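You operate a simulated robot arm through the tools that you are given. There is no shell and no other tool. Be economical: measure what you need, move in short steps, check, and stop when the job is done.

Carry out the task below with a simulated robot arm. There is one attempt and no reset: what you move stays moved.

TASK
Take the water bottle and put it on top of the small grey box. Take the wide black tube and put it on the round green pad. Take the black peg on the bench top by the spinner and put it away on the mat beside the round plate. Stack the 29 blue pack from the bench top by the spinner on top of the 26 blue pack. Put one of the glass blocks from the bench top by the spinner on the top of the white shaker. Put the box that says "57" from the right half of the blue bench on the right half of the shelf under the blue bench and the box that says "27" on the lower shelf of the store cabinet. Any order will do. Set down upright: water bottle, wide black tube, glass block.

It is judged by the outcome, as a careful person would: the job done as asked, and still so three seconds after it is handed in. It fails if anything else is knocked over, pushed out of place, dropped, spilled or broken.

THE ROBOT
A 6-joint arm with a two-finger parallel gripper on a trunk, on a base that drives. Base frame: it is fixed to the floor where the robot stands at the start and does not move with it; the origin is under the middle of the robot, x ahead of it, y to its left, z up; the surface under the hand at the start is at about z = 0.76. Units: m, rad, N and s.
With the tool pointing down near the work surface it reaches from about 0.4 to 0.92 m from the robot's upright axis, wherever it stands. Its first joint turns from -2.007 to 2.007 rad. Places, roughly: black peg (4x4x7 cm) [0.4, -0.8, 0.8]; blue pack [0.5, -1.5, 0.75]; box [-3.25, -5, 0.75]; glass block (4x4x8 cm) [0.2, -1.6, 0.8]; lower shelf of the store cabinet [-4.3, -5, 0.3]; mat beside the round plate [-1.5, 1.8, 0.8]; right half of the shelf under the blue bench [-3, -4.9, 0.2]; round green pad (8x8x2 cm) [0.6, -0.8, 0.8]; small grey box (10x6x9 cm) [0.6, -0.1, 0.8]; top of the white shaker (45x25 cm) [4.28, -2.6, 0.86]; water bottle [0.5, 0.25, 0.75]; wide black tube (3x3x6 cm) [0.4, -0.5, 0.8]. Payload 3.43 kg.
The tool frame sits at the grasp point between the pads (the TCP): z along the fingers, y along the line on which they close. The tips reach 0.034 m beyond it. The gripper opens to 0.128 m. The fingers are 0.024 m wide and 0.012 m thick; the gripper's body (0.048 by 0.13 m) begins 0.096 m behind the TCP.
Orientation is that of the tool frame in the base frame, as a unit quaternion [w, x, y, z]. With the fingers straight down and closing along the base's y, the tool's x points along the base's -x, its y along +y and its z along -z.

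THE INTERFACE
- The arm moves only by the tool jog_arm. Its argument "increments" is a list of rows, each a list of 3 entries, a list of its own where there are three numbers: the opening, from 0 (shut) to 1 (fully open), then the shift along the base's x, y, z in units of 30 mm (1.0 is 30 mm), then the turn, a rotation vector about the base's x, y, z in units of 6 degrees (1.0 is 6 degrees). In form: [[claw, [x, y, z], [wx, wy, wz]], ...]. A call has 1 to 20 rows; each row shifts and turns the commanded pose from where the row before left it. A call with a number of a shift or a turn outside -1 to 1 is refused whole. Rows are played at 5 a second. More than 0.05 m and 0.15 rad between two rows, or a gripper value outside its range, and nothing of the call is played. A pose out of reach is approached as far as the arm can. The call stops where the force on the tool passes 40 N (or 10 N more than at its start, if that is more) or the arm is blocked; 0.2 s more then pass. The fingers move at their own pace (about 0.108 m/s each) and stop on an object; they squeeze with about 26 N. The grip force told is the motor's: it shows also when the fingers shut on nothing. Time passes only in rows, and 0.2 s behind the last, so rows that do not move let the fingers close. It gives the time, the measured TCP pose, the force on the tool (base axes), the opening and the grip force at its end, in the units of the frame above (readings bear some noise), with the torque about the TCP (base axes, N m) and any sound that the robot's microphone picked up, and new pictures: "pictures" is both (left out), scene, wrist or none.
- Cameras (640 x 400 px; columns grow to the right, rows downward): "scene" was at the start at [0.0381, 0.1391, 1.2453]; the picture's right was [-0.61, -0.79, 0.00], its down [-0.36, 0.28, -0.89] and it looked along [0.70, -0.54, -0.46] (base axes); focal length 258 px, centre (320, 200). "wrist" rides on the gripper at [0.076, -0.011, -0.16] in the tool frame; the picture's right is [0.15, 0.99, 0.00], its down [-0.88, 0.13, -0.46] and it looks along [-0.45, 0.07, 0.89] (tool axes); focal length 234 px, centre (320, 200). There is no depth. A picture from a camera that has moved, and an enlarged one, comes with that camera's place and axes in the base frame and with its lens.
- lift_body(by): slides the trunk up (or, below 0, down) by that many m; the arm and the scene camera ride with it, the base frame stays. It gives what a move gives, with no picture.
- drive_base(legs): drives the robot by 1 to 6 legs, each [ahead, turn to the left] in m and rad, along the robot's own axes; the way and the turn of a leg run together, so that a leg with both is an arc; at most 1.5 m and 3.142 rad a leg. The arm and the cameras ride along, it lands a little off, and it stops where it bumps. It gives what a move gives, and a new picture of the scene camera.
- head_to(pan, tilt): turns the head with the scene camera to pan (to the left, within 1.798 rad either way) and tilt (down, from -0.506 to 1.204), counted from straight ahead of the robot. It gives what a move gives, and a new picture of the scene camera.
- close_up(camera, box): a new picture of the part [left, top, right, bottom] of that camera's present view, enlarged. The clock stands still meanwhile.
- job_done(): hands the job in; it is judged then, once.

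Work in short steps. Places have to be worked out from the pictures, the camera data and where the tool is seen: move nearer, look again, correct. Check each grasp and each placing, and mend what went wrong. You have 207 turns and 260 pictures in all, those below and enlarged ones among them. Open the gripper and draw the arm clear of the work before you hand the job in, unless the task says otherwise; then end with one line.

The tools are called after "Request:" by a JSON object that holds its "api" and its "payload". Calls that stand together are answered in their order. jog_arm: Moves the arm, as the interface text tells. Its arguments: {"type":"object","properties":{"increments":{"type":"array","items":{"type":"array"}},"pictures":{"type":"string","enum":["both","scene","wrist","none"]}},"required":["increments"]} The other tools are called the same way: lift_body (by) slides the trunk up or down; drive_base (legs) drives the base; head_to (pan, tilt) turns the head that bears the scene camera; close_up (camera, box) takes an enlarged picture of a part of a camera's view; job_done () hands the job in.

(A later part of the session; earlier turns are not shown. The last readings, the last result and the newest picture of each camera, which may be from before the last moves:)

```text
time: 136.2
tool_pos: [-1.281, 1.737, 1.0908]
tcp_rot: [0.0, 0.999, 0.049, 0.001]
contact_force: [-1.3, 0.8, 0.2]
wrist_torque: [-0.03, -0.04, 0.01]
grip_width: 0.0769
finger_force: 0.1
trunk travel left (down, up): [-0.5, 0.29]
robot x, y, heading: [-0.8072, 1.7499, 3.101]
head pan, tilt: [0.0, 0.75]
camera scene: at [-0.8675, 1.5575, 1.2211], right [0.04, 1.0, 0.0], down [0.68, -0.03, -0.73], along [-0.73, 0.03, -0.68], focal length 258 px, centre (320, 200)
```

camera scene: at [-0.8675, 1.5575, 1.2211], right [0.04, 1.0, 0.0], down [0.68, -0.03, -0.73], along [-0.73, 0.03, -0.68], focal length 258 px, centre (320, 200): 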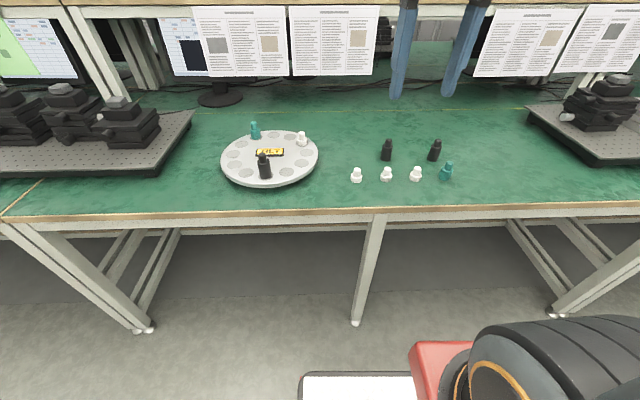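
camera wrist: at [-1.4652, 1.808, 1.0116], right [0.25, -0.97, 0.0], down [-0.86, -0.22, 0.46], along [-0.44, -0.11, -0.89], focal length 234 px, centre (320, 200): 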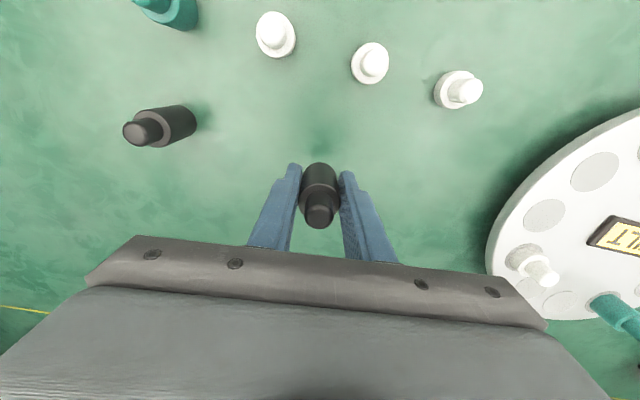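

The peg stands on the mat. Next is a glass block, so I drive south down the aisle, keeping west of the cart.

Request:
{"api": "head_to", "payload": {"pan": 0.3, "tilt": 0.45}}

Request:
{"api": "drive_base", "payload": {"legs": [[0, 1.611], [1.4, 0]]}}

```text
time: 137.0
tool_pos: [-1.2823, 1.7366, 1.091]
tcp_rot: [0.0, 0.999, 0.051, 0.0]
contact_force: [0.3, 0.1, -0.2]
wrist_torque: [0.02, -0.02, -0.03]
grip_width: 0.0768
finger_force: 0.0
trunk travel left (down, up): [-0.5, 0.29]
robot x, y, heading: [-0.8088, 1.7501, 3.103]
head pan, tilt: [0.3, 0.45]
camera scene: at [-0.873, 1.5306, 1.2475], right [-0.26, 0.97, 0.0], down [0.42, 0.11, -0.9], along [-0.87, -0.23, -0.44], focal length 258 px, centre (320, 200)
```

scene: 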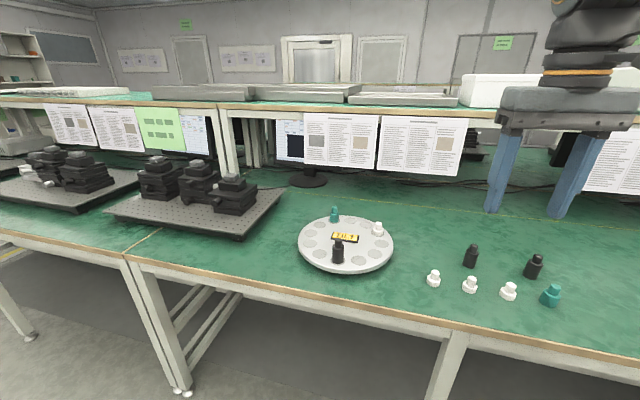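

```text
time: 147.9
tool_pos: [-0.7844, -0.1364, 1.0911]
tcp_rot: [-0.001, 0.659, 0.752, -0.001]
contact_force: [-0.4, 0.3, -0.5]
wrist_torque: [0.02, 0.02, 0.0]
grip_width: 0.0768
finger_force: 0.2
trunk travel left (down, up): [-0.5, 0.29]
robot x, y, heading: [-0.811, 0.3371, -1.574]
head pan, tilt: [0.3, 0.45]
camera scene: at [-0.592, 0.28, 1.2476], right [-0.96, -0.29, 0.0], down [-0.13, 0.42, -0.9], along [0.26, -0.86, -0.44], focal length 258 px, centre (320, 200)
```

scene: 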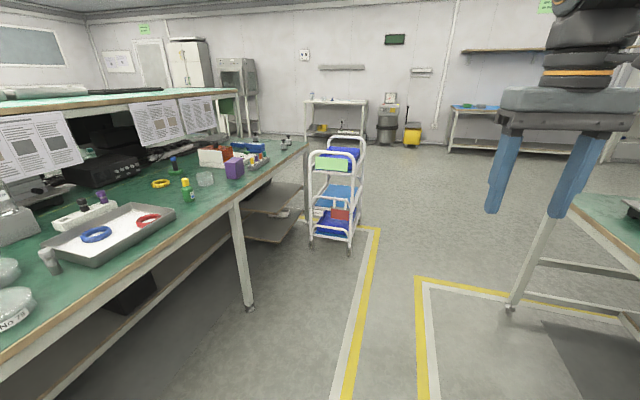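

The aisle is clear, with the cart edge at x ≈ -0.35. I continue south past the cart, then turn east along the bench end.

Request:
{"api": "drive_base", "payload": {"legs": [[1.4, 0], [1.1, 0], [0, 1.574]]}}

```text
time: 164.1
tool_pos: [-0.3262, -2.1299, 1.0916]
tcp_rot: [-0.001, -0.085, 0.996, 0.0]
contact_force: [0.1, -0.2, 0.6]
wrist_torque: [0.01, 0.0, 0.02]
grip_width: 0.0769
finger_force: 0.0
trunk travel left (down, up): [-0.5, 0.29]
robot x, y, heading: [-0.7956, -2.1776, 0.033]
head pan, tilt: [0.3, 0.45]
camera scene: at [-0.7512, -1.9541, 1.2476], right [0.33, -0.95, 0.0], down [-0.41, -0.14, -0.9], along [0.85, 0.29, -0.44], focal length 258 px, centre (320, 200)
```

scene: 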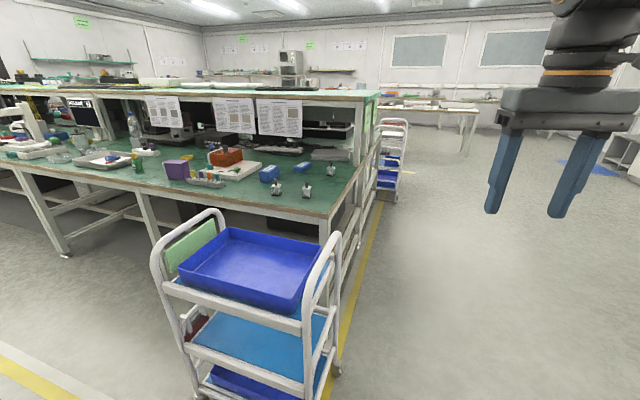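

The cart's south end is near y -1.8, so I steer slightly right, drive east 1.1 m, and turn north to face the bench end.

Request:
{"api": "drive_base", "payload": {"legs": [[0, -0.1], [1.12, 0], [0, 1.64]]}}

Request:
{"api": "head_to", "payload": {"pan": -0.1, "tilt": 0.75}}

```text
time: 174.4
tool_pos: [0.284, -1.7892, 1.0913]
tcp_rot: [-0.001, 0.758, -0.652, 0.0]
contact_force: [0.5, -0.8, -1.0]
wrist_torque: [0.04, -0.03, 0.02]
grip_width: 0.0766
finger_force: 0.1
trunk travel left (down, up): [-0.5, 0.29]
robot x, y, heading: [0.3229, -2.2613, 1.582]
head pan, tilt: [0.3, 0.45]
camera scene: at [0.0977, -2.2098, 1.2476], right [0.95, 0.31, 0.0], down [0.13, -0.41, -0.9], along [-0.28, 0.86, -0.44], focal length 258 px, centre (320, 200)
```

scene: 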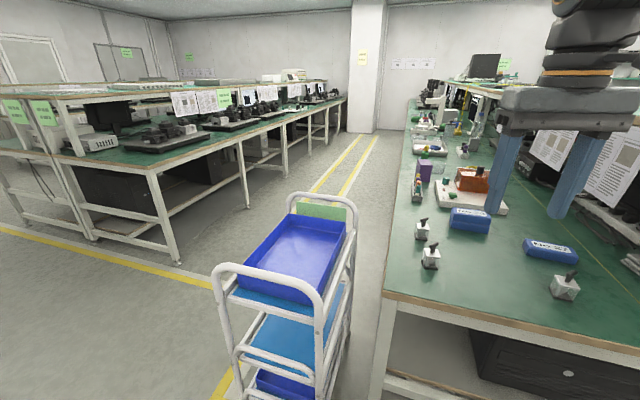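

```text
time: 175.2
tool_pos: [0.285, -1.7903, 1.0909]
tcp_rot: [0.0, 0.759, -0.651, 0.0]
contact_force: [0.8, 0.4, 0.4]
wrist_torque: [0.0, 0.0, -0.01]
grip_width: 0.0765
finger_force: 0.0
trunk travel left (down, up): [-0.5, 0.29]
robot x, y, heading: [0.3208, -2.2574, 1.581]
head pan, tilt: [-0.099, 0.75]
camera scene: at [0.1331, -2.2147, 1.2212], right [1.0, -0.09, 0.0], down [-0.06, -0.68, -0.73], along [0.06, 0.73, -0.68], focal length 258 px, centre (320, 200)
```

scene: 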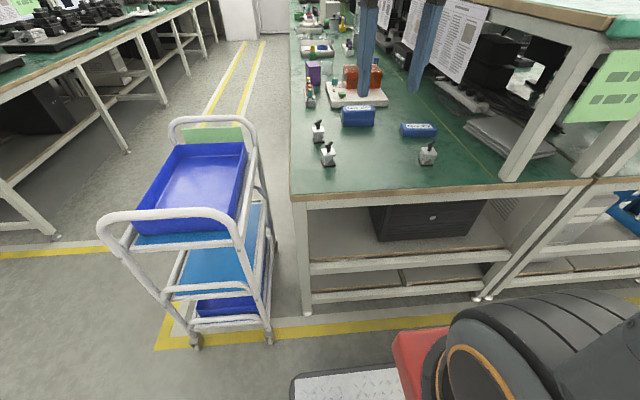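

Request:
{"api": "close_up", "payload": {"camera": "scene", "box": [290, 100, 460, 200]}}

Request:
{"api": "close_up", "payload": {"camera": "wrist", "box": [160, 0, 640, 250]}}

```text
3.76 times, centred on (375, 150) of scene
camera zoom: at [0.1331, -2.2147, 1.2212], right [1.0, -0.09, 0.0], down [-0.06, -0.68, -0.73], along [0.06, 0.73, -0.68], focal length 972 px, centre (113, 388)
```

zoom: 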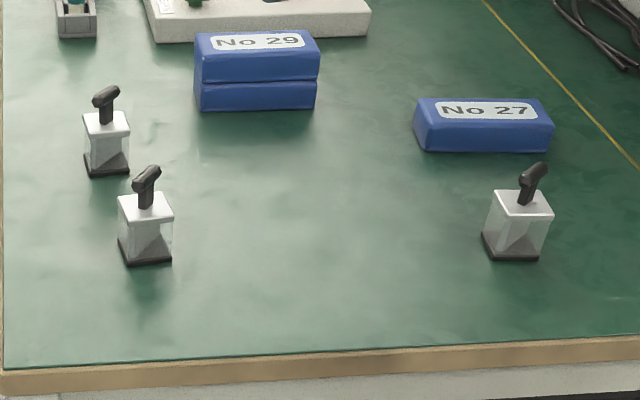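

```text
1.33 times, centred on (400, 125) of wrist
camera zoom: at [0.3067, -1.8634, 1.2503], right [-0.96, -0.29, 0.0], down [-0.26, 0.85, 0.46], along [-0.13, 0.44, -0.89], focal length 312 px, centre (213, 300)
```

zoom: 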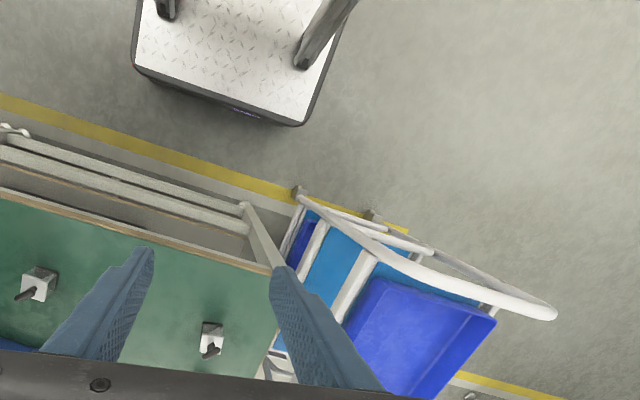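

The near-left glass block is at about (0.214, -1.554), rotated about 10°, which nearly matches the hand's current yaw. I move above it.

Request:
{"api": "jog_arm", "payload": {"increments": [[0.7, [-0.298, 0.983, 0], [0, 0, 0]], [0.7, [-0.298, 0.983, 0], [0, 0, 0]], [0.7, [-0.298, 0.983, 0], [0, 0, 0]], [0.7, [-0.298, 0.983, 0], [0, 0, 0]], [0.7, [-0.298, 0.983, 0], [0, 0, 0]], [0.7, [-0.298, 0.983, 0], [0, 0, 0]], [0.7, [-0.298, 0.983, 0], [0, 0, 0]], [0.7, [-0.298, 0.983, 0], [0, 0, 0]], [0.7, [0, 0, -0.9], [0, 0, 0]], [0.7, [0, 0, -0.9], [0, 0, 0]], [0.7, [0, 0, -0.9], [0, 0, 0]], [0.7, [0, 0, -0.9], [0, 0, 0]], [0.7, [0, 0, -0.9], [0, 0, 0]], [0.7, [0, 0, 0], [0, 0, 0]]], "pictures": "wrist"}}

Request:
{"api": "close_up", "payload": {"camera": "wrist", "box": [240, 80, 400, 230]}}

```text
time: 178.2
tool_pos: [0.2123, -1.5549, 0.9569]
tcp_rot: [-0.001, 0.759, -0.651, 0.0]
contact_force: [-0.1, 0.1, -0.3]
wrist_torque: [-0.03, 0.01, 0.01]
grip_width: 0.0896
finger_force: 0.0
trunk travel left (down, up): [-0.5, 0.29]
robot x, y, heading: [0.3207, -2.2589, 1.589]
head pan, tilt: [-0.099, 0.75]
camera wrist: at [0.2353, -1.6277, 1.1159], right [-0.96, -0.29, 0.0], down [-0.26, 0.85, 0.46], along [-0.13, 0.44, -0.89], focal length 234 px, centre (320, 200)
```

wrist: 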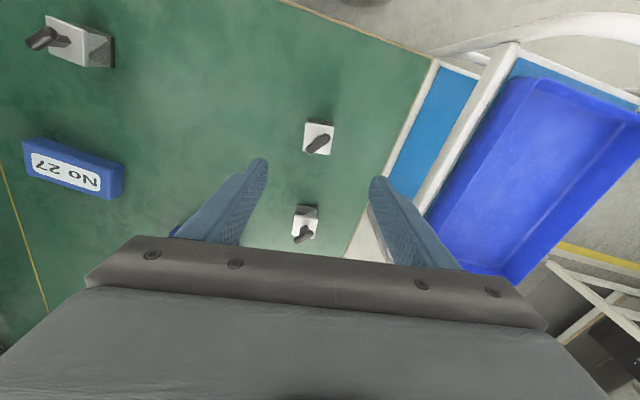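

```text
2.67 times, centred on (320, 155) of wrist
camera zoom: at [0.2353, -1.6277, 1.1159], right [-0.96, -0.29, 0.0], down [-0.26, 0.85, 0.46], along [-0.13, 0.44, -0.89], focal length 624 px, centre (320, 320)
```

zoom: 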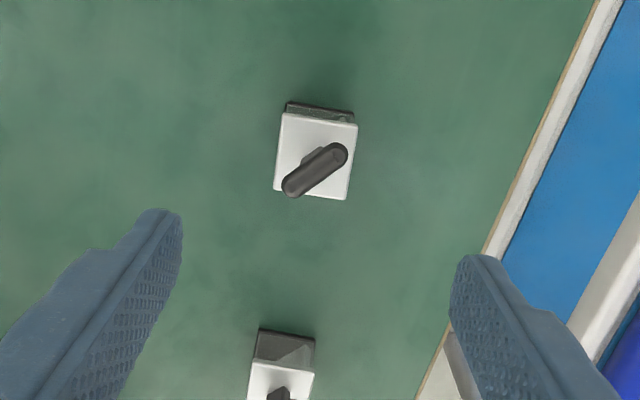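

The block centre is (0.219, -1.563) and its yaw matches the fingers. I correct, descend and grip.

Request:
{"api": "jog_arm", "payload": {"increments": [[0.7, [0.213, -0.283, -0.7], [0, 0, 0]], [0.7, [0, 0, -0.9], [0, 0, 0]], [0.7, [0, 0, -0.9], [0, 0, 0]], [0.7, [0, 0, -0.9], [0, 0, 0]], [0.7, [0, 0, -0.9], [0, 0, 0]], [0.7, [0, 0, -0.93], [0, 0, 0]], [0.7, [0, 0, 0], [0, 0, 0]], [0, [0, 0, 0], [0, 0, 0]], [0, [0, 0, 0], [0, 0, 0]], [0, [0, 0, 0], [0, 0, 0]], [0, [0, 0, 0], [0, 0, 0]]], "pictures": "wrist"}}

Request:
{"api": "close_up", "payload": {"camera": "scene", "box": [270, 80, 430, 190]}}

```text
time: 180.6
tool_pos: [0.2176, -1.5638, 0.7984]
tcp_rot: [0.0, 0.759, -0.651, 0.0]
contact_force: [0.3, 0.2, 0.1]
wrist_torque: [0.0, 0.01, 0.02]
grip_width: 0.0375
finger_force: 26.4
trunk travel left (down, up): [-0.5, 0.29]
robot x, y, heading: [0.321, -2.2593, 1.582]
head pan, tilt: [-0.099, 0.75]
camera wrist: at [0.2406, -1.6374, 0.9585], right [-0.96, -0.29, 0.0], down [-0.26, 0.85, 0.46], along [-0.13, 0.44, -0.89], focal length 234 px, centre (320, 200)
```

wrist: 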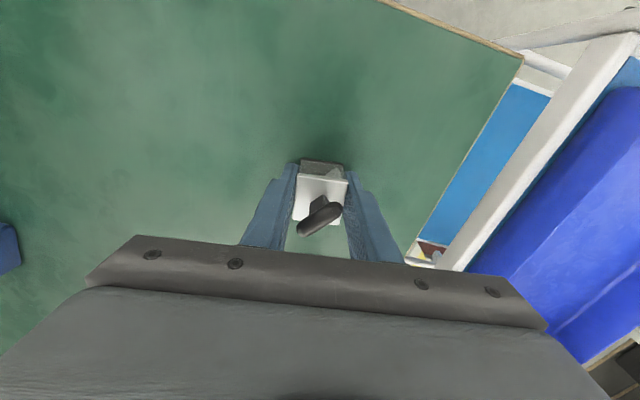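

```text
3.64 times, centred on (350, 135) of scene
camera zoom: at [0.1331, -2.2146, 1.2211], right [1.0, -0.09, 0.0], down [-0.06, -0.68, -0.73], along [0.06, 0.73, -0.68], focal length 938 px, centre (211, 436)
```

zoom: 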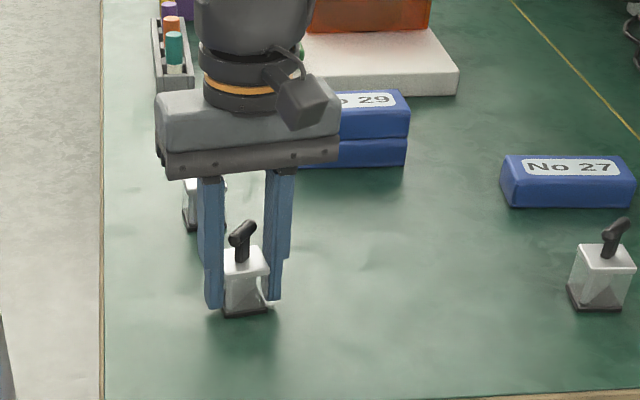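

It is gripped at 37.5 mm. I lift it straight up and draw it back in front of the robot.

Request:
{"api": "jog_arm", "payload": {"increments": [[0, [0, 0, 0.7], [0, 0, 0]], [0, [0, 0, 1], [0, 0, 0]], [0, [0, 0, 1], [0, 0, 0]], [0, [0, 0, 1], [0, 0, 0]], [0, [0, 0, 1], [0, 0, 0]], [0, [0, 0, 1], [0, 0, 0]], [0, [0, 0, 1], [0, 0, 0]], [0, [0, 0, 1], [0, 0, 0]], [0, [0, 0, 1], [0, 0, 0]], [0, [0, 0, 1], [0, 0, 0]], [0, [0.35, -0.9, 0.3], [0, 0, 0]], [0, [0.35, -0.9, 0.3], [0, 0, 0]], [0, [0.35, -0.9, 0.3], [0, 0, 0]], [0, [0.35, -0.9, 0], [0, 0, 0]], [0, [0.35, -0.9, 0], [0, 0, 0]], [0, [0.35, -0.9, 0], [0, 0, 0]], [0, [0.35, -0.9, 0], [0, 0, 0]], [0, [0.35, -0.9, 0], [0, 0, 0]], [0, [0, 0, 0], [0, 0, 0]]], "pictures": "wrist"}}

Request:
{"api": "head_to", "payload": {"pan": -1.5, "tilt": 0.25}}

```text
time: 184.6
tool_pos: [0.3042, -1.779, 1.1188]
tcp_rot: [0.0, 0.758, -0.652, 0.001]
contact_force: [-0.5, 0.6, -0.9]
wrist_torque: [-0.01, 0.02, 0.01]
grip_width: 0.0374
finger_force: 26.0
trunk travel left (down, up): [-0.5, 0.29]
robot x, y, heading: [0.3218, -2.2599, 1.584]
head pan, tilt: [-0.099, 0.75]
camera wrist: at [0.327, -1.853, 1.2781], right [-0.96, -0.29, 0.0], down [-0.26, 0.85, 0.46], along [-0.13, 0.44, -0.89], focal length 234 px, centre (320, 200)
```

wrist: 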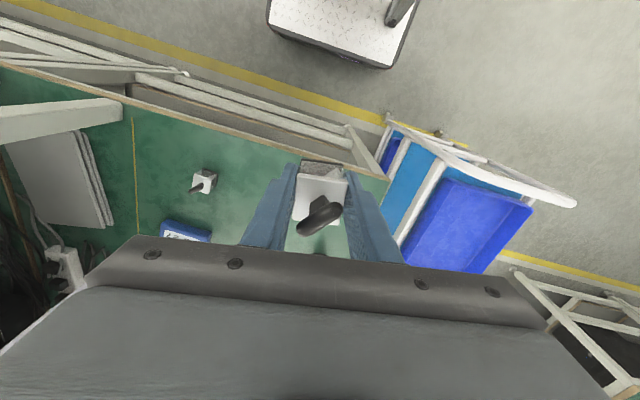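

```text
time: 186.2
tool_pos: [0.3048, -1.779, 1.1197]
tcp_rot: [0.0, 0.759, -0.652, -0.001]
contact_force: [1.2, -0.1, -1.6]
wrist_torque: [-0.02, 0.01, 0.01]
grip_width: 0.0374
finger_force: 25.6
trunk travel left (down, up): [-0.5, 0.29]
robot x, y, heading: [0.3208, -2.2646, 1.581]
head pan, tilt: [-1.499, 0.25]
camera scene: at [0.219, -2.2893, 1.2662], right [0.08, -1.0, 0.0], down [-0.25, -0.02, -0.97], along [0.97, 0.08, -0.25], focal length 258 px, centre (320, 200)
```

scene: 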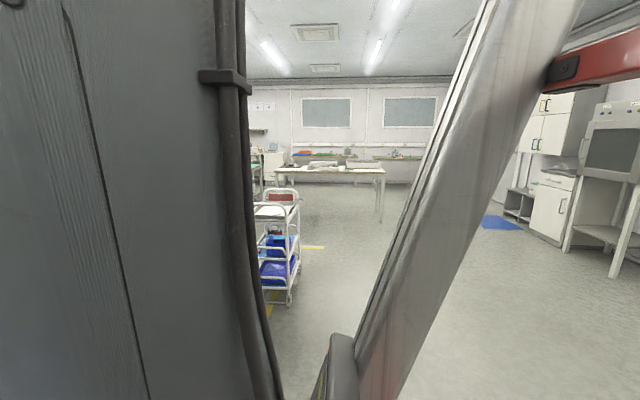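

The target table lies to the east. A second cart stands near (2.0, -1.9), so I turn to a heading of about -0.1 and drive east, south of it.

Request:
{"api": "head_to", "payload": {"pan": 0.2, "tilt": 0.4}}

Request:
{"api": "drive_base", "payload": {"legs": [[0, -1.7], [1.4, 0]]}}

```text
time: 187.9
tool_pos: [0.3027, -1.7797, 1.1185]
tcp_rot: [0.0, 0.758, -0.652, 0.0]
contact_force: [-0.1, 1.0, -1.4]
wrist_torque: [-0.02, 0.0, -0.01]
grip_width: 0.0374
finger_force: 25.7
trunk travel left (down, up): [-0.5, 0.29]
robot x, y, heading: [0.3211, -2.2581, 1.586]
head pan, tilt: [0.201, 0.4]
camera scene: at [0.1064, -2.2067, 1.2522], right [0.98, 0.21, 0.0], down [0.08, -0.38, -0.92], along [-0.19, 0.9, -0.39], focal length 258 px, centre (320, 200)
```

scene: 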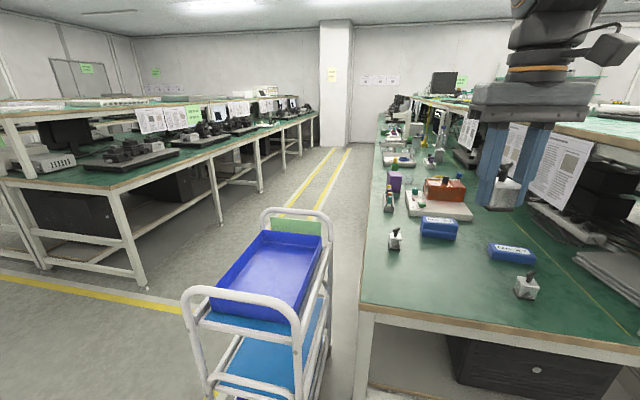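

```text
time: 199.2
tool_pos: [2.2261, -2.4591, 1.1186]
tcp_rot: [-0.001, -0.018, 1.0, 0.001]
contact_force: [0.1, 1.1, -1.4]
wrist_torque: [-0.02, 0.02, 0.04]
grip_width: 0.0375
finger_force: 26.3
trunk travel left (down, up): [-0.5, 0.29]
robot x, y, heading: [1.7441, -2.4251, -0.097]
head pan, tilt: [0.201, 0.4]
camera scene: at [1.8225, -2.2164, 1.2522], right [0.1, -0.99, 0.0], down [-0.39, -0.04, -0.92], along [0.92, 0.09, -0.39], focal length 258 px, centre (320, 200)
```

scene: 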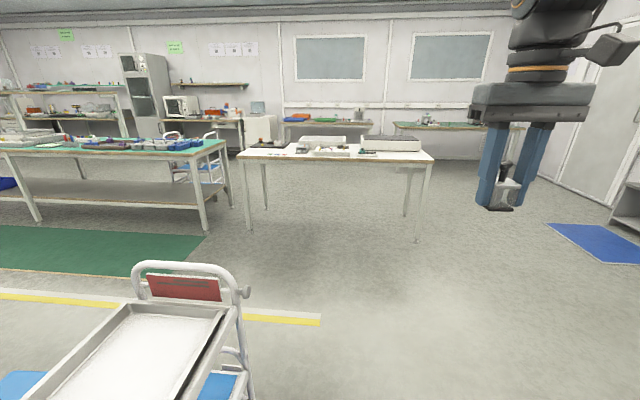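

Request:
{"api": "close_up", "payload": {"camera": "scene", "box": [220, 110, 460, 260]}}

```text
2.67 times, centred on (340, 185) of scene
camera zoom: at [1.8225, -2.2164, 1.2522], right [0.1, -0.99, 0.0], down [-0.39, -0.04, -0.92], along [0.92, 0.09, -0.39], focal length 688 px, centre (267, 240)
```

zoom: 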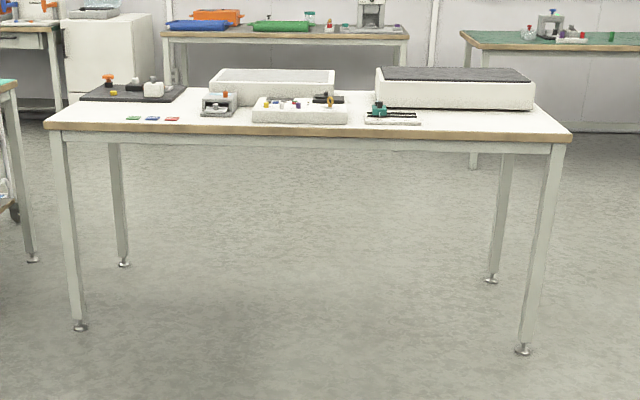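

The white shaker with the black top is at about (4.25, -2.61) and the table edge is near x 3.83. I drive to about (3.45, -2.6).

Request:
{"api": "drive_base", "payload": {"legs": [[1.3, 0], [0.4, 0.09]]}}

Request:
{"api": "head_to", "payload": {"pan": -0.15, "tilt": 0.65}}

```text
time: 207.7
tool_pos: [3.907, -2.526, 1.1195]
tcp_rot: [0.0, -0.077, 0.997, 0.0]
contact_force: [0.1, 0.2, -2.1]
wrist_torque: [0.01, -0.03, -0.03]
grip_width: 0.0375
finger_force: 26.5
trunk travel left (down, up): [-0.5, 0.29]
robot x, y, heading: [3.4249, -2.5435, 0.017]
head pan, tilt: [0.201, 0.4]
camera scene: at [3.4775, -2.332, 1.2523], right [0.22, -0.98, 0.0], down [-0.38, -0.08, -0.92], along [0.9, 0.2, -0.39], focal length 258 px, centre (320, 200)
```

scene: 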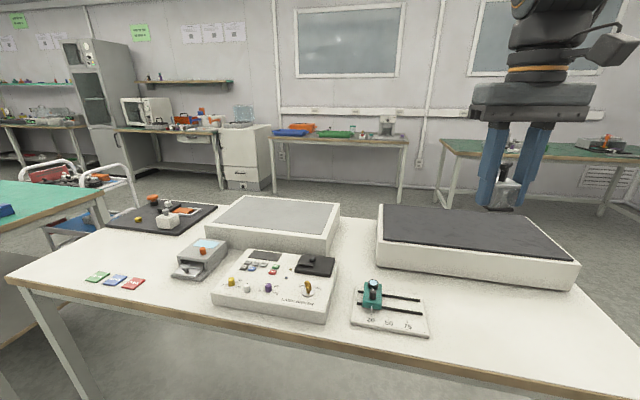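

```text
time: 208.5
tool_pos: [3.9072, -2.5273, 1.1182]
tcp_rot: [0.0, -0.078, 0.997, 0.0]
contact_force: [0.4, 0.3, -1.7]
wrist_torque: [0.02, 0.01, 0.01]
grip_width: 0.0374
finger_force: 26.2
trunk travel left (down, up): [-0.5, 0.29]
robot x, y, heading: [3.4246, -2.5461, 0.013]
head pan, tilt: [-0.15, 0.649]
camera scene: at [3.4732, -2.3634, 1.2298], right [-0.13, -0.99, 0.0], down [-0.6, 0.08, -0.8], along [0.79, -0.1, -0.6], focal length 258 px, centre (320, 200)
```

scene: 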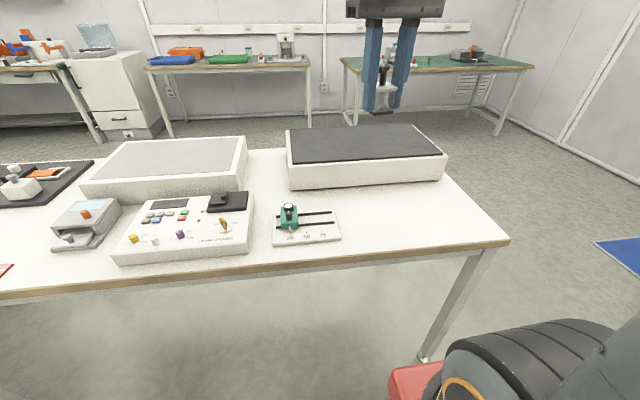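

The right box with the black top is at (4.26, -2.60), matching the given place. I carry the block over to (4.235, -2.59).

Request:
{"api": "jog_arm", "payload": {"increments": [[0, [0.994, -0.19, 0], [0, 0, 0]], [0, [0.994, -0.19, 0], [0, 0, 0]], [0, [0.994, -0.19, 0], [0, 0, 0]], [0, [0.994, -0.19, 0], [0, 0, 0]], [0, [0.994, -0.19, 0], [0, 0, 0]], [0, [0.994, -0.19, 0], [0, 0, 0]], [0, [0.994, -0.19, 0], [0, 0, 0]], [0, [0.994, -0.19, 0], [0, 0, 0]], [0, [0.994, -0.19, -0.5], [0, 0, 0]], [0, [0.994, -0.19, -0.8], [0, 0, 0]], [0, [0.994, -0.19, -0.8], [0, 0, 0]], [0, [0, 0, -0.9], [0, 0, 0]], [0, [0, 0, -0.9], [0, 0, 0]], [0, [0, 0, -0.9], [0, 0, 0]], [0, [0, 0, 0], [0, 0, 0]]]}}

```text
time: 211.7
tool_pos: [4.2364, -2.5908, 0.9741]
tcp_rot: [-0.001, -0.078, 0.997, 0.0]
contact_force: [0.3, 0.4, -1.7]
wrist_torque: [0.04, 0.0, -0.01]
grip_width: 0.0373
finger_force: 26.1
trunk travel left (down, up): [-0.5, 0.29]
robot x, y, heading: [3.4242, -2.548, 0.018]
head pan, tilt: [-0.15, 0.649]
camera scene: at [3.4732, -2.3635, 1.2297], right [-0.13, -0.99, 0.0], down [-0.6, 0.08, -0.8], along [0.79, -0.11, -0.6], focal length 258 px, centre (320, 200)
camera wrist: at [4.1642, -2.6133, 1.1335], right [-0.3, 0.95, 0.0], down [0.85, 0.27, 0.46], along [0.43, 0.14, -0.89], focal length 234 px, centre (320, 200)
```

scene: 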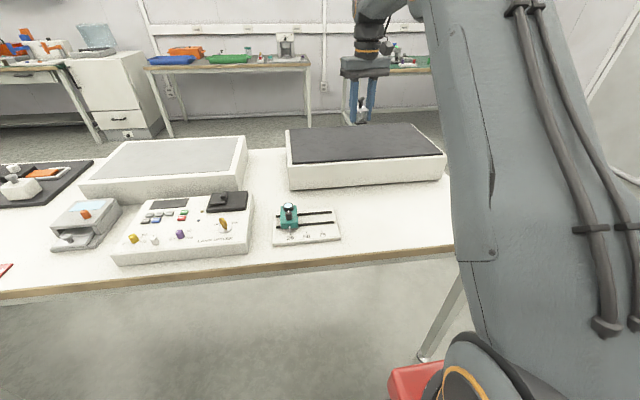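
wrist: 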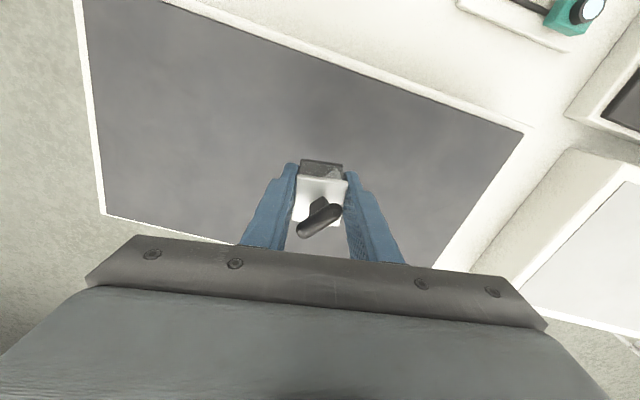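

The block is well over the top. I lower toward contact, expected at TCP z ≈ 0.898.

Request:
{"api": "jog_arm", "payload": {"increments": [[0, [0, 0, -0.9], [0, 0, 0]], [0, [0, 0, -0.9], [0, 0, 0]], [0, [0, 0, -0.3], [0, 0, 0]], [0, [0, 0, -0.1], [0, 0, 0]], [0, [0, 0, -0.07], [0, 0, 0]], [0, [0, 0, 0], [0, 0, 0]]], "pictures": "none"}}

Request:
{"api": "close_up", "payload": {"camera": "scene", "box": [300, 60, 440, 190]}}

```text
time: 213.1
tool_pos: [4.2338, -2.5885, 0.9062]
tcp_rot: [0.0, -0.077, 0.997, 0.0]
contact_force: [-0.1, 0.4, -0.9]
wrist_torque: [0.0, -0.01, -0.05]
grip_width: 0.0373
finger_force: 26.2
trunk travel left (down, up): [-0.5, 0.29]
robot x, y, heading: [3.4253, -2.5474, 0.018]
head pan, tilt: [-0.15, 0.649]
```

```text
3.08 times, centred on (370, 125) of scene
camera zoom: at [3.4732, -2.3635, 1.2297], right [-0.13, -0.99, 0.0], down [-0.6, 0.08, -0.8], along [0.79, -0.11, -0.6], focal length 794 px, centre (166, 431)
```

zoom: 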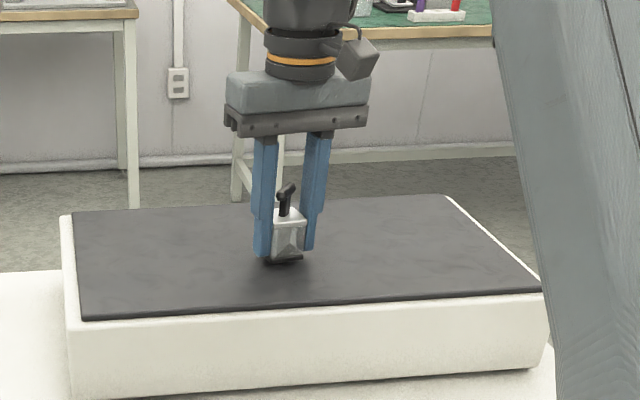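

Request:
{"api": "jog_arm", "payload": {"increments": [[0, [0, 0, -0.06], [0, 0, 0]], [0, [0, 0, -0.06], [0, 0, 0]], [0, [0, 0, -0.06], [0, 0, 0]], [0, [0, 0, 0], [0, 0, 0]]], "pictures": "none"}}

```text
time: 214.1
tool_pos: [4.2353, -2.5886, 0.9015]
tcp_rot: [0.0, -0.078, 0.997, 0.001]
contact_force: [0.0, -0.2, -0.9]
wrist_torque: [-0.01, -0.02, 0.02]
grip_width: 0.0374
finger_force: 26.1
trunk travel left (down, up): [-0.5, 0.29]
robot x, y, heading: [3.4256, -2.5487, 0.021]
head pan, tilt: [-0.15, 0.649]
```

Request:
{"api": "jog_arm", "payload": {"increments": [[0, [0, 0, -0.05], [0, 0, 0]], [0, [0, 0, -0.05], [0, 0, 0]], [0, [0, 0, -0.04], [0, 0, 0]], [0, [0, 0, 0], [0, 0, 0]]], "pictures": "none"}}

Request:
{"api": "close_up", "payload": {"camera": "scene", "box": [330, 90, 400, 160]}}

```text
time: 215.1
tool_pos: [4.2348, -2.5885, 0.9012]
tcp_rot: [0.003, -0.078, 0.997, 0.0]
contact_force: [0.2, 0.5, 38.9]
wrist_torque: [0.12, 0.25, 0.0]
grip_width: 0.0375
finger_force: 25.5
trunk travel left (down, up): [-0.5, 0.29]
robot x, y, heading: [3.4244, -2.5487, 0.015]
head pan, tilt: [-0.15, 0.649]
```

```text
5.71 times, centred on (365, 125) of scene
camera zoom: at [3.4716, -2.3634, 1.23], right [-0.13, -0.99, 0.0], down [-0.6, 0.08, -0.8], along [0.79, -0.11, -0.6], focal length 1475 px, centre (63, 629)
```

zoom: 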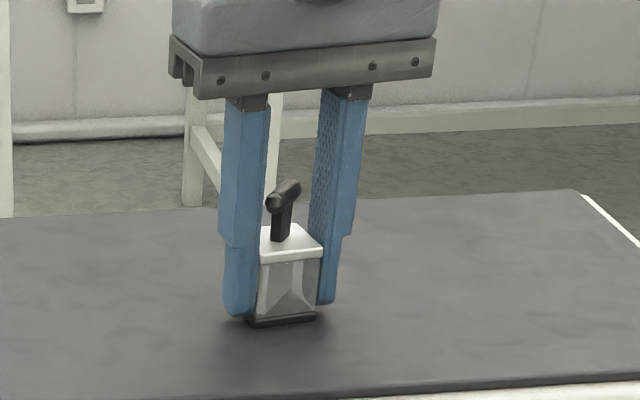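

It is firmly seated on the top. I ease up 3 mm of command, release and rise.

Request:
{"api": "jog_arm", "payload": {"increments": [[0, [0, 0, 0.1], [0, 0, 0]], [0.7, [0, 0, 0], [0, 0, 0]], [0.7, [0, 0, 0], [0, 0, 0]], [0.7, [0, 0, 0], [0, 0, 0]], [0.7, [0, 0, 0.6], [0, 0, 0]], [0.7, [0, 0, 1], [0, 0, 0]], [0.7, [0, 0, 1], [0, 0, 0]], [0.7, [0, 0, 1], [0, 0, 0]], [0.7, [0, 0, 1], [0, 0, 0]], [0.7, [-0.5, 0, 1], [0, 0, 0]], [0.7, [-1, 0.1, 1], [0, 0, 0]], [0.7, [-1, 0.1, 1], [0, 0, 0]], [0.7, [-1, 0.1, 0], [0, 0, 0]], [0.7, [-1, 0.1, 0], [0, 0, 0]], [0.7, [-1, 0.1, 0], [0, 0, 0]], [0.7, [-1, 0.1, 0], [0, 0, 0]], [0.7, [-1, 0.1, 0], [0, 0, 0]], [0.7, [-1, 0.1, 0], [0, 0, 0]], [0.7, [-1, 0.1, 0], [0, 0, 0]], [0.7, [-1, 0.1, 0], [0, 0, 0]]], "pictures": "scene"}}

```text
time: 219.3
tool_pos: [3.9187, -2.559, 1.1289]
tcp_rot: [0.0, -0.078, 0.997, 0.0]
contact_force: [1.0, -1.2, 0.3]
wrist_torque: [0.0, 0.01, -0.03]
grip_width: 0.0896
finger_force: 0.1
trunk travel left (down, up): [-0.5, 0.29]
robot x, y, heading: [3.4254, -2.5456, 0.018]
head pan, tilt: [-0.15, 0.649]
camera scene: at [3.4735, -2.3635, 1.2297], right [-0.13, -0.99, 0.0], down [-0.6, 0.08, -0.8], along [0.79, -0.11, -0.6], focal length 258 px, centre (320, 200)
```

scene: 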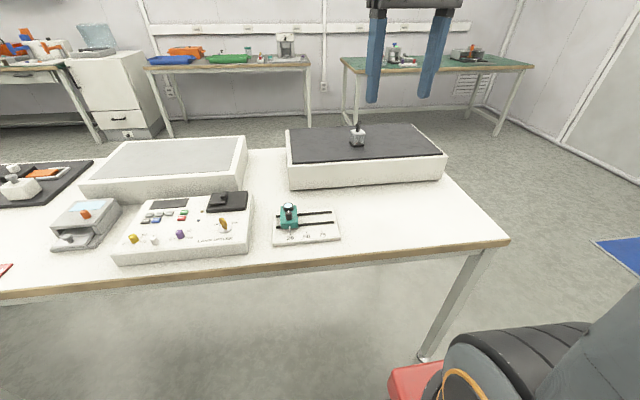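

The glass block stands upright on the shaker. Next are the boxes at the blue bench, so I back off, turn around and drive west-southwest.

Request:
{"api": "head_to", "payload": {"pan": 0.3, "tilt": 0.35}}

Request:
{"api": "drive_base", "payload": {"legs": [[-0.4, 0], [0, -2.956], [1.5, 0], [1.3, 0]]}}

```text
time: 220.2
tool_pos: [3.9191, -2.5589, 1.1293]
tcp_rot: [0.0, -0.076, 0.997, 0.0]
contact_force: [-0.1, 0.8, 0.6]
wrist_torque: [0.01, -0.02, -0.02]
grip_width: 0.0895
finger_force: 0.0
trunk travel left (down, up): [-0.5, 0.29]
robot x, y, heading: [3.4269, -2.547, 0.023]
head pan, tilt: [0.3, 0.351]
camera scene: at [3.4755, -2.323, 1.2567], right [0.31, -0.95, 0.0], down [-0.33, -0.11, -0.94], along [0.89, 0.29, -0.34], focal length 258 px, centre (320, 200)
```

scene: 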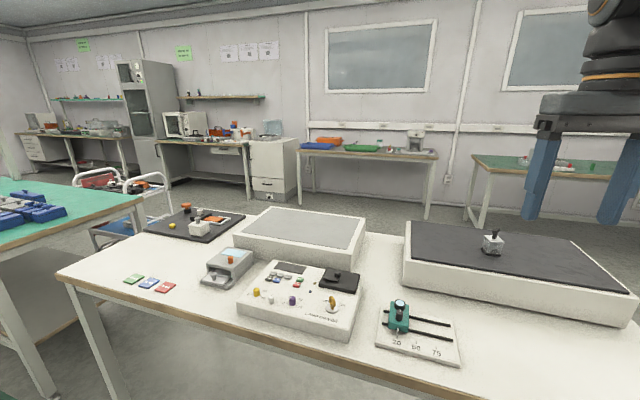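

```text
time: 242.9
tool_pos: [-0.2225, -3.1692, 1.1302]
tcp_rot: [0.0, 0.987, 0.163, 0.001]
contact_force: [-0.1, 0.4, 0.6]
wrist_torque: [0.02, -0.02, 0.01]
grip_width: 0.0894
finger_force: 0.1
trunk travel left (down, up): [-0.5, 0.29]
robot x, y, heading: [0.2697, -3.101, -2.949]
head pan, tilt: [0.3, 0.351]
camera scene: at [0.2526, -3.3264, 1.2568], right [-0.47, 0.88, 0.0], down [0.3, 0.16, -0.94], along [-0.83, -0.44, -0.34], focal length 258 px, centre (320, 200)
```

scene: 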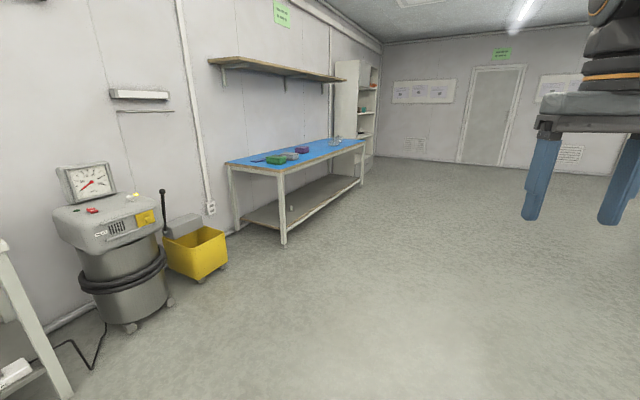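

The blue bench runs from x ≈ -1.55 to about -3.8 with its front edge near y -4.65, and the store cabinet is just past it. I drive closer.

Request:
{"api": "drive_base", "payload": {"legs": [[0, 0.06], [1.5, 0], [1.5, 0]]}}

```text
time: 257.9
tool_pos: [-3.1467, -3.9828, 1.1293]
tcp_rot: [0.0, 0.978, 0.21, -0.001]
contact_force: [-0.3, 0.7, 0.1]
wrist_torque: [-0.03, -0.02, -0.02]
grip_width: 0.0894
finger_force: 0.1
trunk travel left (down, up): [-0.5, 0.29]
robot x, y, heading: [-2.6662, -3.8689, -2.854]
head pan, tilt: [0.3, 0.351]
camera scene: at [-2.6586, -4.0951, 1.2568], right [-0.55, 0.83, 0.0], down [0.29, 0.19, -0.94], along [-0.78, -0.52, -0.34], focal length 258 px, centre (320, 200)
```

scene: 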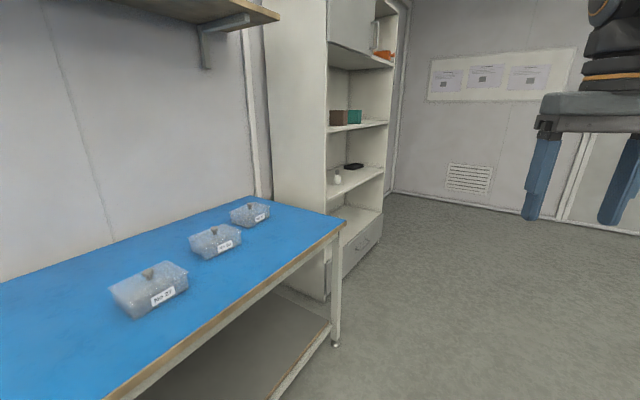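

Request:
{"api": "close_up", "payload": {"camera": "scene", "box": [90, 180, 310, 330]}}

Request:
{"api": "close_up", "payload": {"camera": "scene", "box": [260, 50, 420, 310]}}

```text
2.67 times, centred on (200, 255) of scene
camera zoom: at [-2.6586, -4.0951, 1.2568], right [-0.55, 0.83, 0.0], down [0.29, 0.19, -0.94], along [-0.78, -0.52, -0.34], focal length 688 px, centre (640, 53)
```

zoom: 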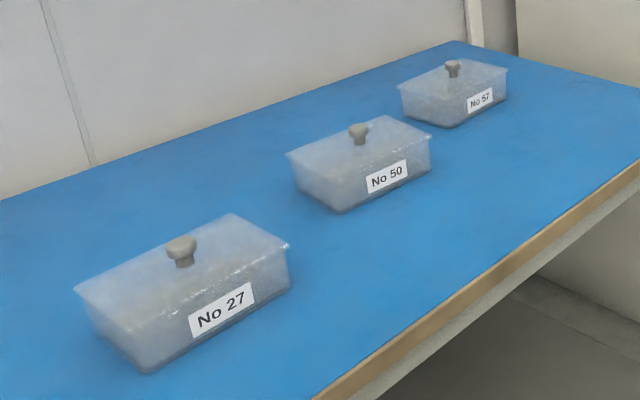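

```text
1.54 times, centred on (340, 180) of scene
camera zoom: at [-2.6586, -4.0951, 1.2568], right [-0.55, 0.83, 0.0], down [0.29, 0.19, -0.94], along [-0.78, -0.52, -0.34], focal length 397 px, centre (289, 231)
```

zoom: 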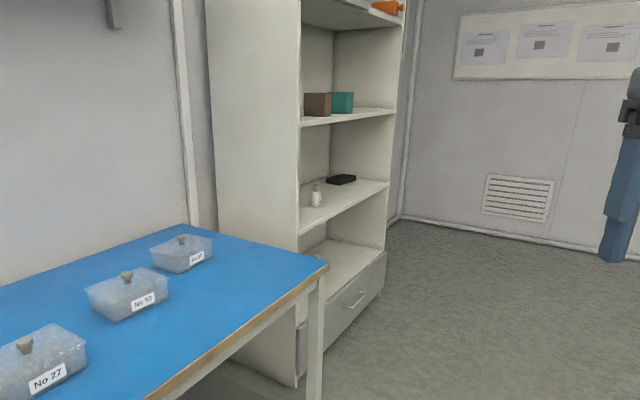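

The boxes, east to west, are 27 (about -2.89, -4.80), 50, and 57 (about -3.37, -4.95). The box under the lid rim should fit the gripper across y. I position the robot facing the bench at about x -3.0.

Request:
{"api": "drive_base", "payload": {"legs": [[0, 0.5], [0.42, 0], [0, 0.785]]}}

Request:
{"api": "head_to", "payload": {"pan": -0.2, "tilt": 0.7}}

```text
time: 264.0
tool_pos: [-2.9899, -4.659, 1.1291]
tcp_rot: [0.0, 0.659, 0.752, 0.0]
contact_force: [0.0, 0.3, 0.0]
wrist_torque: [-0.01, 0.0, -0.01]
grip_width: 0.0897
finger_force: 0.0
trunk travel left (down, up): [-0.5, 0.29]
robot x, y, heading: [-2.9683, -4.1678, -1.577]
head pan, tilt: [0.3, 0.351]
camera scene: at [-2.744, -4.2228, 1.2568], right [-0.96, -0.29, 0.0], down [-0.1, 0.33, -0.94], along [0.27, -0.9, -0.34], focal length 258 px, centre (320, 200)
```

scene: 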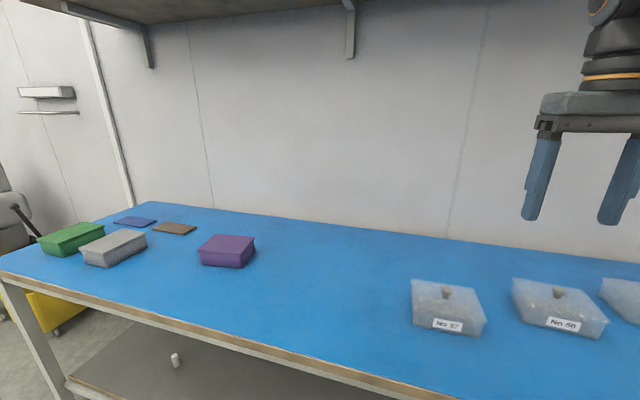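

```text
time: 264.9
tool_pos: [-2.9909, -4.6598, 1.1299]
tcp_rot: [0.0, 0.659, 0.752, 0.0]
contact_force: [-0.1, 0.0, -0.5]
wrist_torque: [0.02, 0.03, 0.02]
grip_width: 0.0895
finger_force: 0.0
trunk travel left (down, up): [-0.5, 0.29]
robot x, y, heading: [-2.9627, -4.1644, -1.575]
head pan, tilt: [-0.201, 0.7]
camera scene: at [-2.7884, -4.2169, 1.2254], right [-0.98, 0.21, 0.0], down [0.13, 0.63, -0.77], along [-0.16, -0.75, -0.64], focal length 258 px, centre (320, 200)
```

scene: 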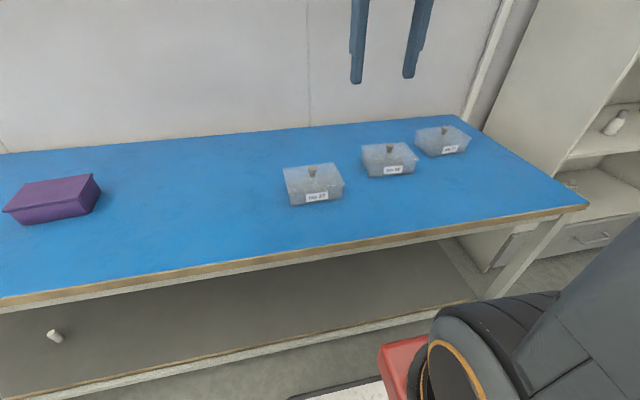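

The bench spans x -3.62 to -1.55 with front edge y ≈ -4.575, so the right half is x < -2.6. I move the hand above box 27 and turn it so the fingers close along y.

Request:
{"api": "jog_arm", "payload": {"increments": [[1, [0.2, -0.27, 0], [0, 0, -0.956]], [1, [0.2, -0.27, 0], [0, 0, -0.956]], [1, [0.2, -0.27, 0], [0, 0, -0.956]], [1, [0.2, -0.27, 0], [0, 0, -0.956]], [1, [0.2, -0.27, 0], [0, 0, -0.956]], [1, [0.2, -0.27, 0], [0, 0, -0.956]], [1, [0.2, -0.27, 0], [0, 0, -0.956]], [1, [0.2, -0.27, 0], [0, 0, -0.956]], [1, [0.2, -0.27, 0], [0, 0, -0.956]], [1, [0.2, -0.27, 0], [0, 0, -0.956]], [1, [0.2, -0.27, 0], [0, 0, -0.956]], [1, [0.2, -0.27, 0], [0, 0, -0.956]], [1, [0.2, -0.27, 0], [0, 0, -0.956]], [1, [0.2, -0.27, 0], [0, 0, -0.956]], [1, [0.2, -0.27, 0], [0, 0, -0.956]], [1, [0.2, -0.27, 0], [0, 0, -0.956]], [1, [0.2, -0.27, 0], [0, 0, -0.956]], [1, [0, 0, 0], [0, 0, 0]]]}}

```text
time: 268.7
tool_pos: [-2.8873, -4.7976, 1.13]
tcp_rot: [0.0, 1.0, -0.001, 0.0]
contact_force: [0.6, -0.2, -0.2]
wrist_torque: [-0.02, 0.01, 0.03]
grip_width: 0.1282
finger_force: 0.0
trunk travel left (down, up): [-0.5, 0.29]
robot x, y, heading: [-2.9669, -4.1629, -1.575]
head pan, tilt: [-0.201, 0.7]
camera scene: at [-2.7884, -4.2168, 1.2254], right [-0.98, 0.21, 0.0], down [0.13, 0.63, -0.76], along [-0.16, -0.75, -0.64], focal length 258 px, centre (320, 200)
camera wrist: at [-2.8118, -4.7867, 1.2888], right [0.14, -0.99, 0.0], down [-0.88, -0.13, 0.46], along [-0.45, -0.07, -0.89], focal length 234 px, centre (320, 200)
```

scene: 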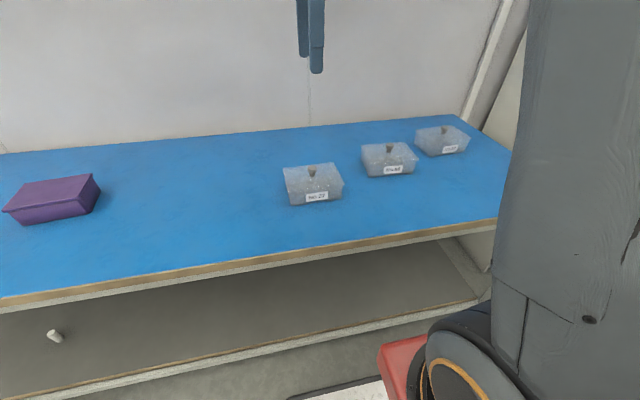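
wrist: 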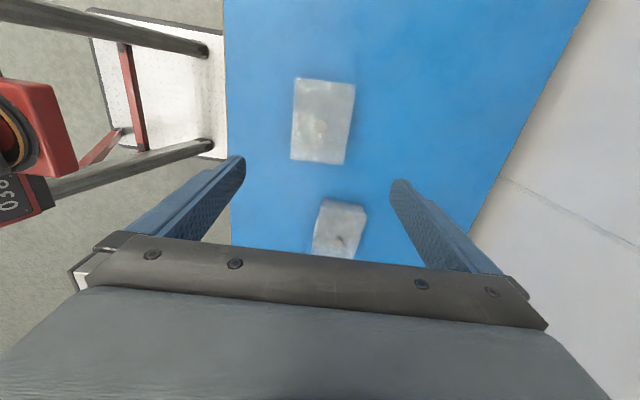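

Request:
{"api": "close_up", "payload": {"camera": "wrist", "box": [240, 50, 420, 180]}}

Request:
{"api": "close_up", "payload": {"camera": "scene", "box": [260, 110, 480, 220]}}

```text
3.08 times, centred on (330, 115) of wrist
camera zoom: at [-2.8118, -4.7867, 1.2888], right [0.14, -0.99, 0.0], down [-0.88, -0.13, 0.46], along [-0.45, -0.07, -0.89], focal length 720 px, centre (289, 462)
```

zoom: 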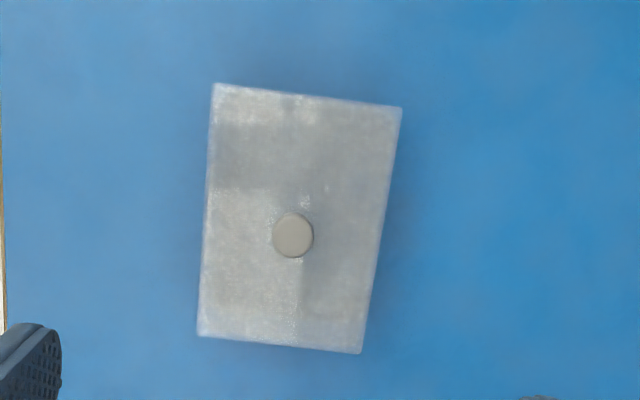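

```text
2.91 times, centred on (370, 165) of scene
camera zoom: at [-2.7884, -4.2168, 1.2254], right [-0.98, 0.21, 0.0], down [0.13, 0.63, -0.76], along [-0.16, -0.75, -0.64], focal length 751 px, centre (174, 302)
```

zoom: 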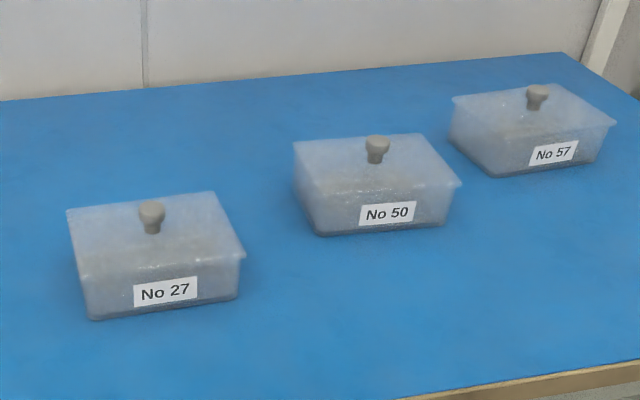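

Box 27's lid measures about 15 × 11 cm, centred at (-2.889, -4.802) with its top at z ≈ 0.815. It must later go into a low cabinet bay, so I grip it with the hand pitched 45°, fingers pointing toward -x. I pitch the hand and lower part way.

Request:
{"api": "jog_arm", "payload": {"increments": [[1, [0, -0.02, 0], [0, 0.9375, 0]], [1, [0, -0.02, 0], [0, 0.9375, 0]], [1, [0, -0.02, 0], [0, 0.9375, 0]], [1, [0, -0.02, 0], [0, 0.9375, 0]], [1, [0, -0.02, 0], [0, 0.9375, 0]], [1, [0, -0.02, 0], [0, 0.9375, 0]], [1, [0, -0.02, 0], [0, 0.9375, 0]], [1, [0, -0.02, 0], [0, 0.9375, 0]], [1, [0, 0, -0.9], [0, 0, 0]], [1, [0, 0, -0.9], [0, 0, 0]], [1, [0, 0, -0.9], [0, 0, 0]], [1, [0, 0, -0.9], [0, 0, 0]], [1, [0, 0, -0.9], [0, 0, 0]], [1, [0, 0, -0.9], [0, 0, 0]], [1, [0, 0, 0], [0, 0, 0]]]}}

```text
time: 271.9
tool_pos: [-2.8875, -4.8025, 0.9691]
tcp_rot: [0.0, 0.924, -0.001, -0.381]
contact_force: [0.4, 0.0, 0.2]
wrist_torque: [-0.01, 0.02, 0.0]
grip_width: 0.1276
finger_force: 0.1
trunk travel left (down, up): [-0.5, 0.29]
robot x, y, heading: [-2.9639, -4.1663, -1.578]
head pan, tilt: [-0.201, 0.7]
camera scene: at [-2.7884, -4.2168, 1.2254], right [-0.98, 0.21, 0.0], down [0.13, 0.63, -0.76], along [-0.16, -0.75, -0.64], focal length 258 px, centre (320, 200)
camera wrist: at [-2.7202, -4.791, 1.0272], right [0.1, -0.99, -0.1], down [-0.3, -0.13, 0.94], along [-0.95, -0.07, -0.31], focal length 234 px, centre (320, 200)
```

scene: 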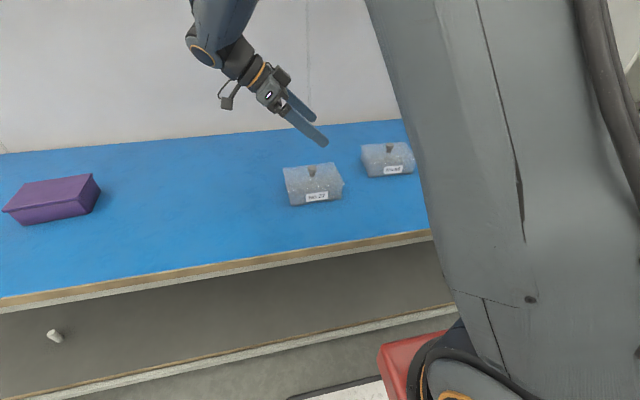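
wrist: 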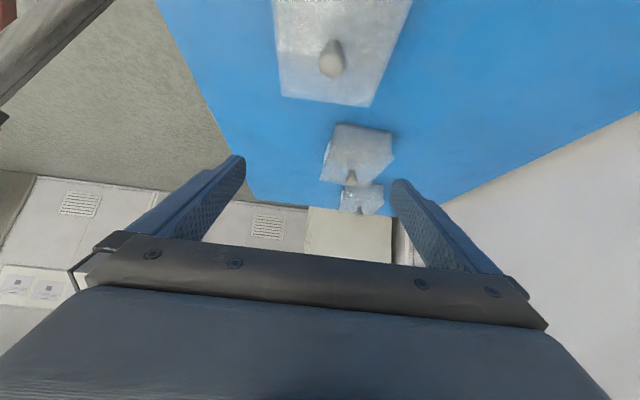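

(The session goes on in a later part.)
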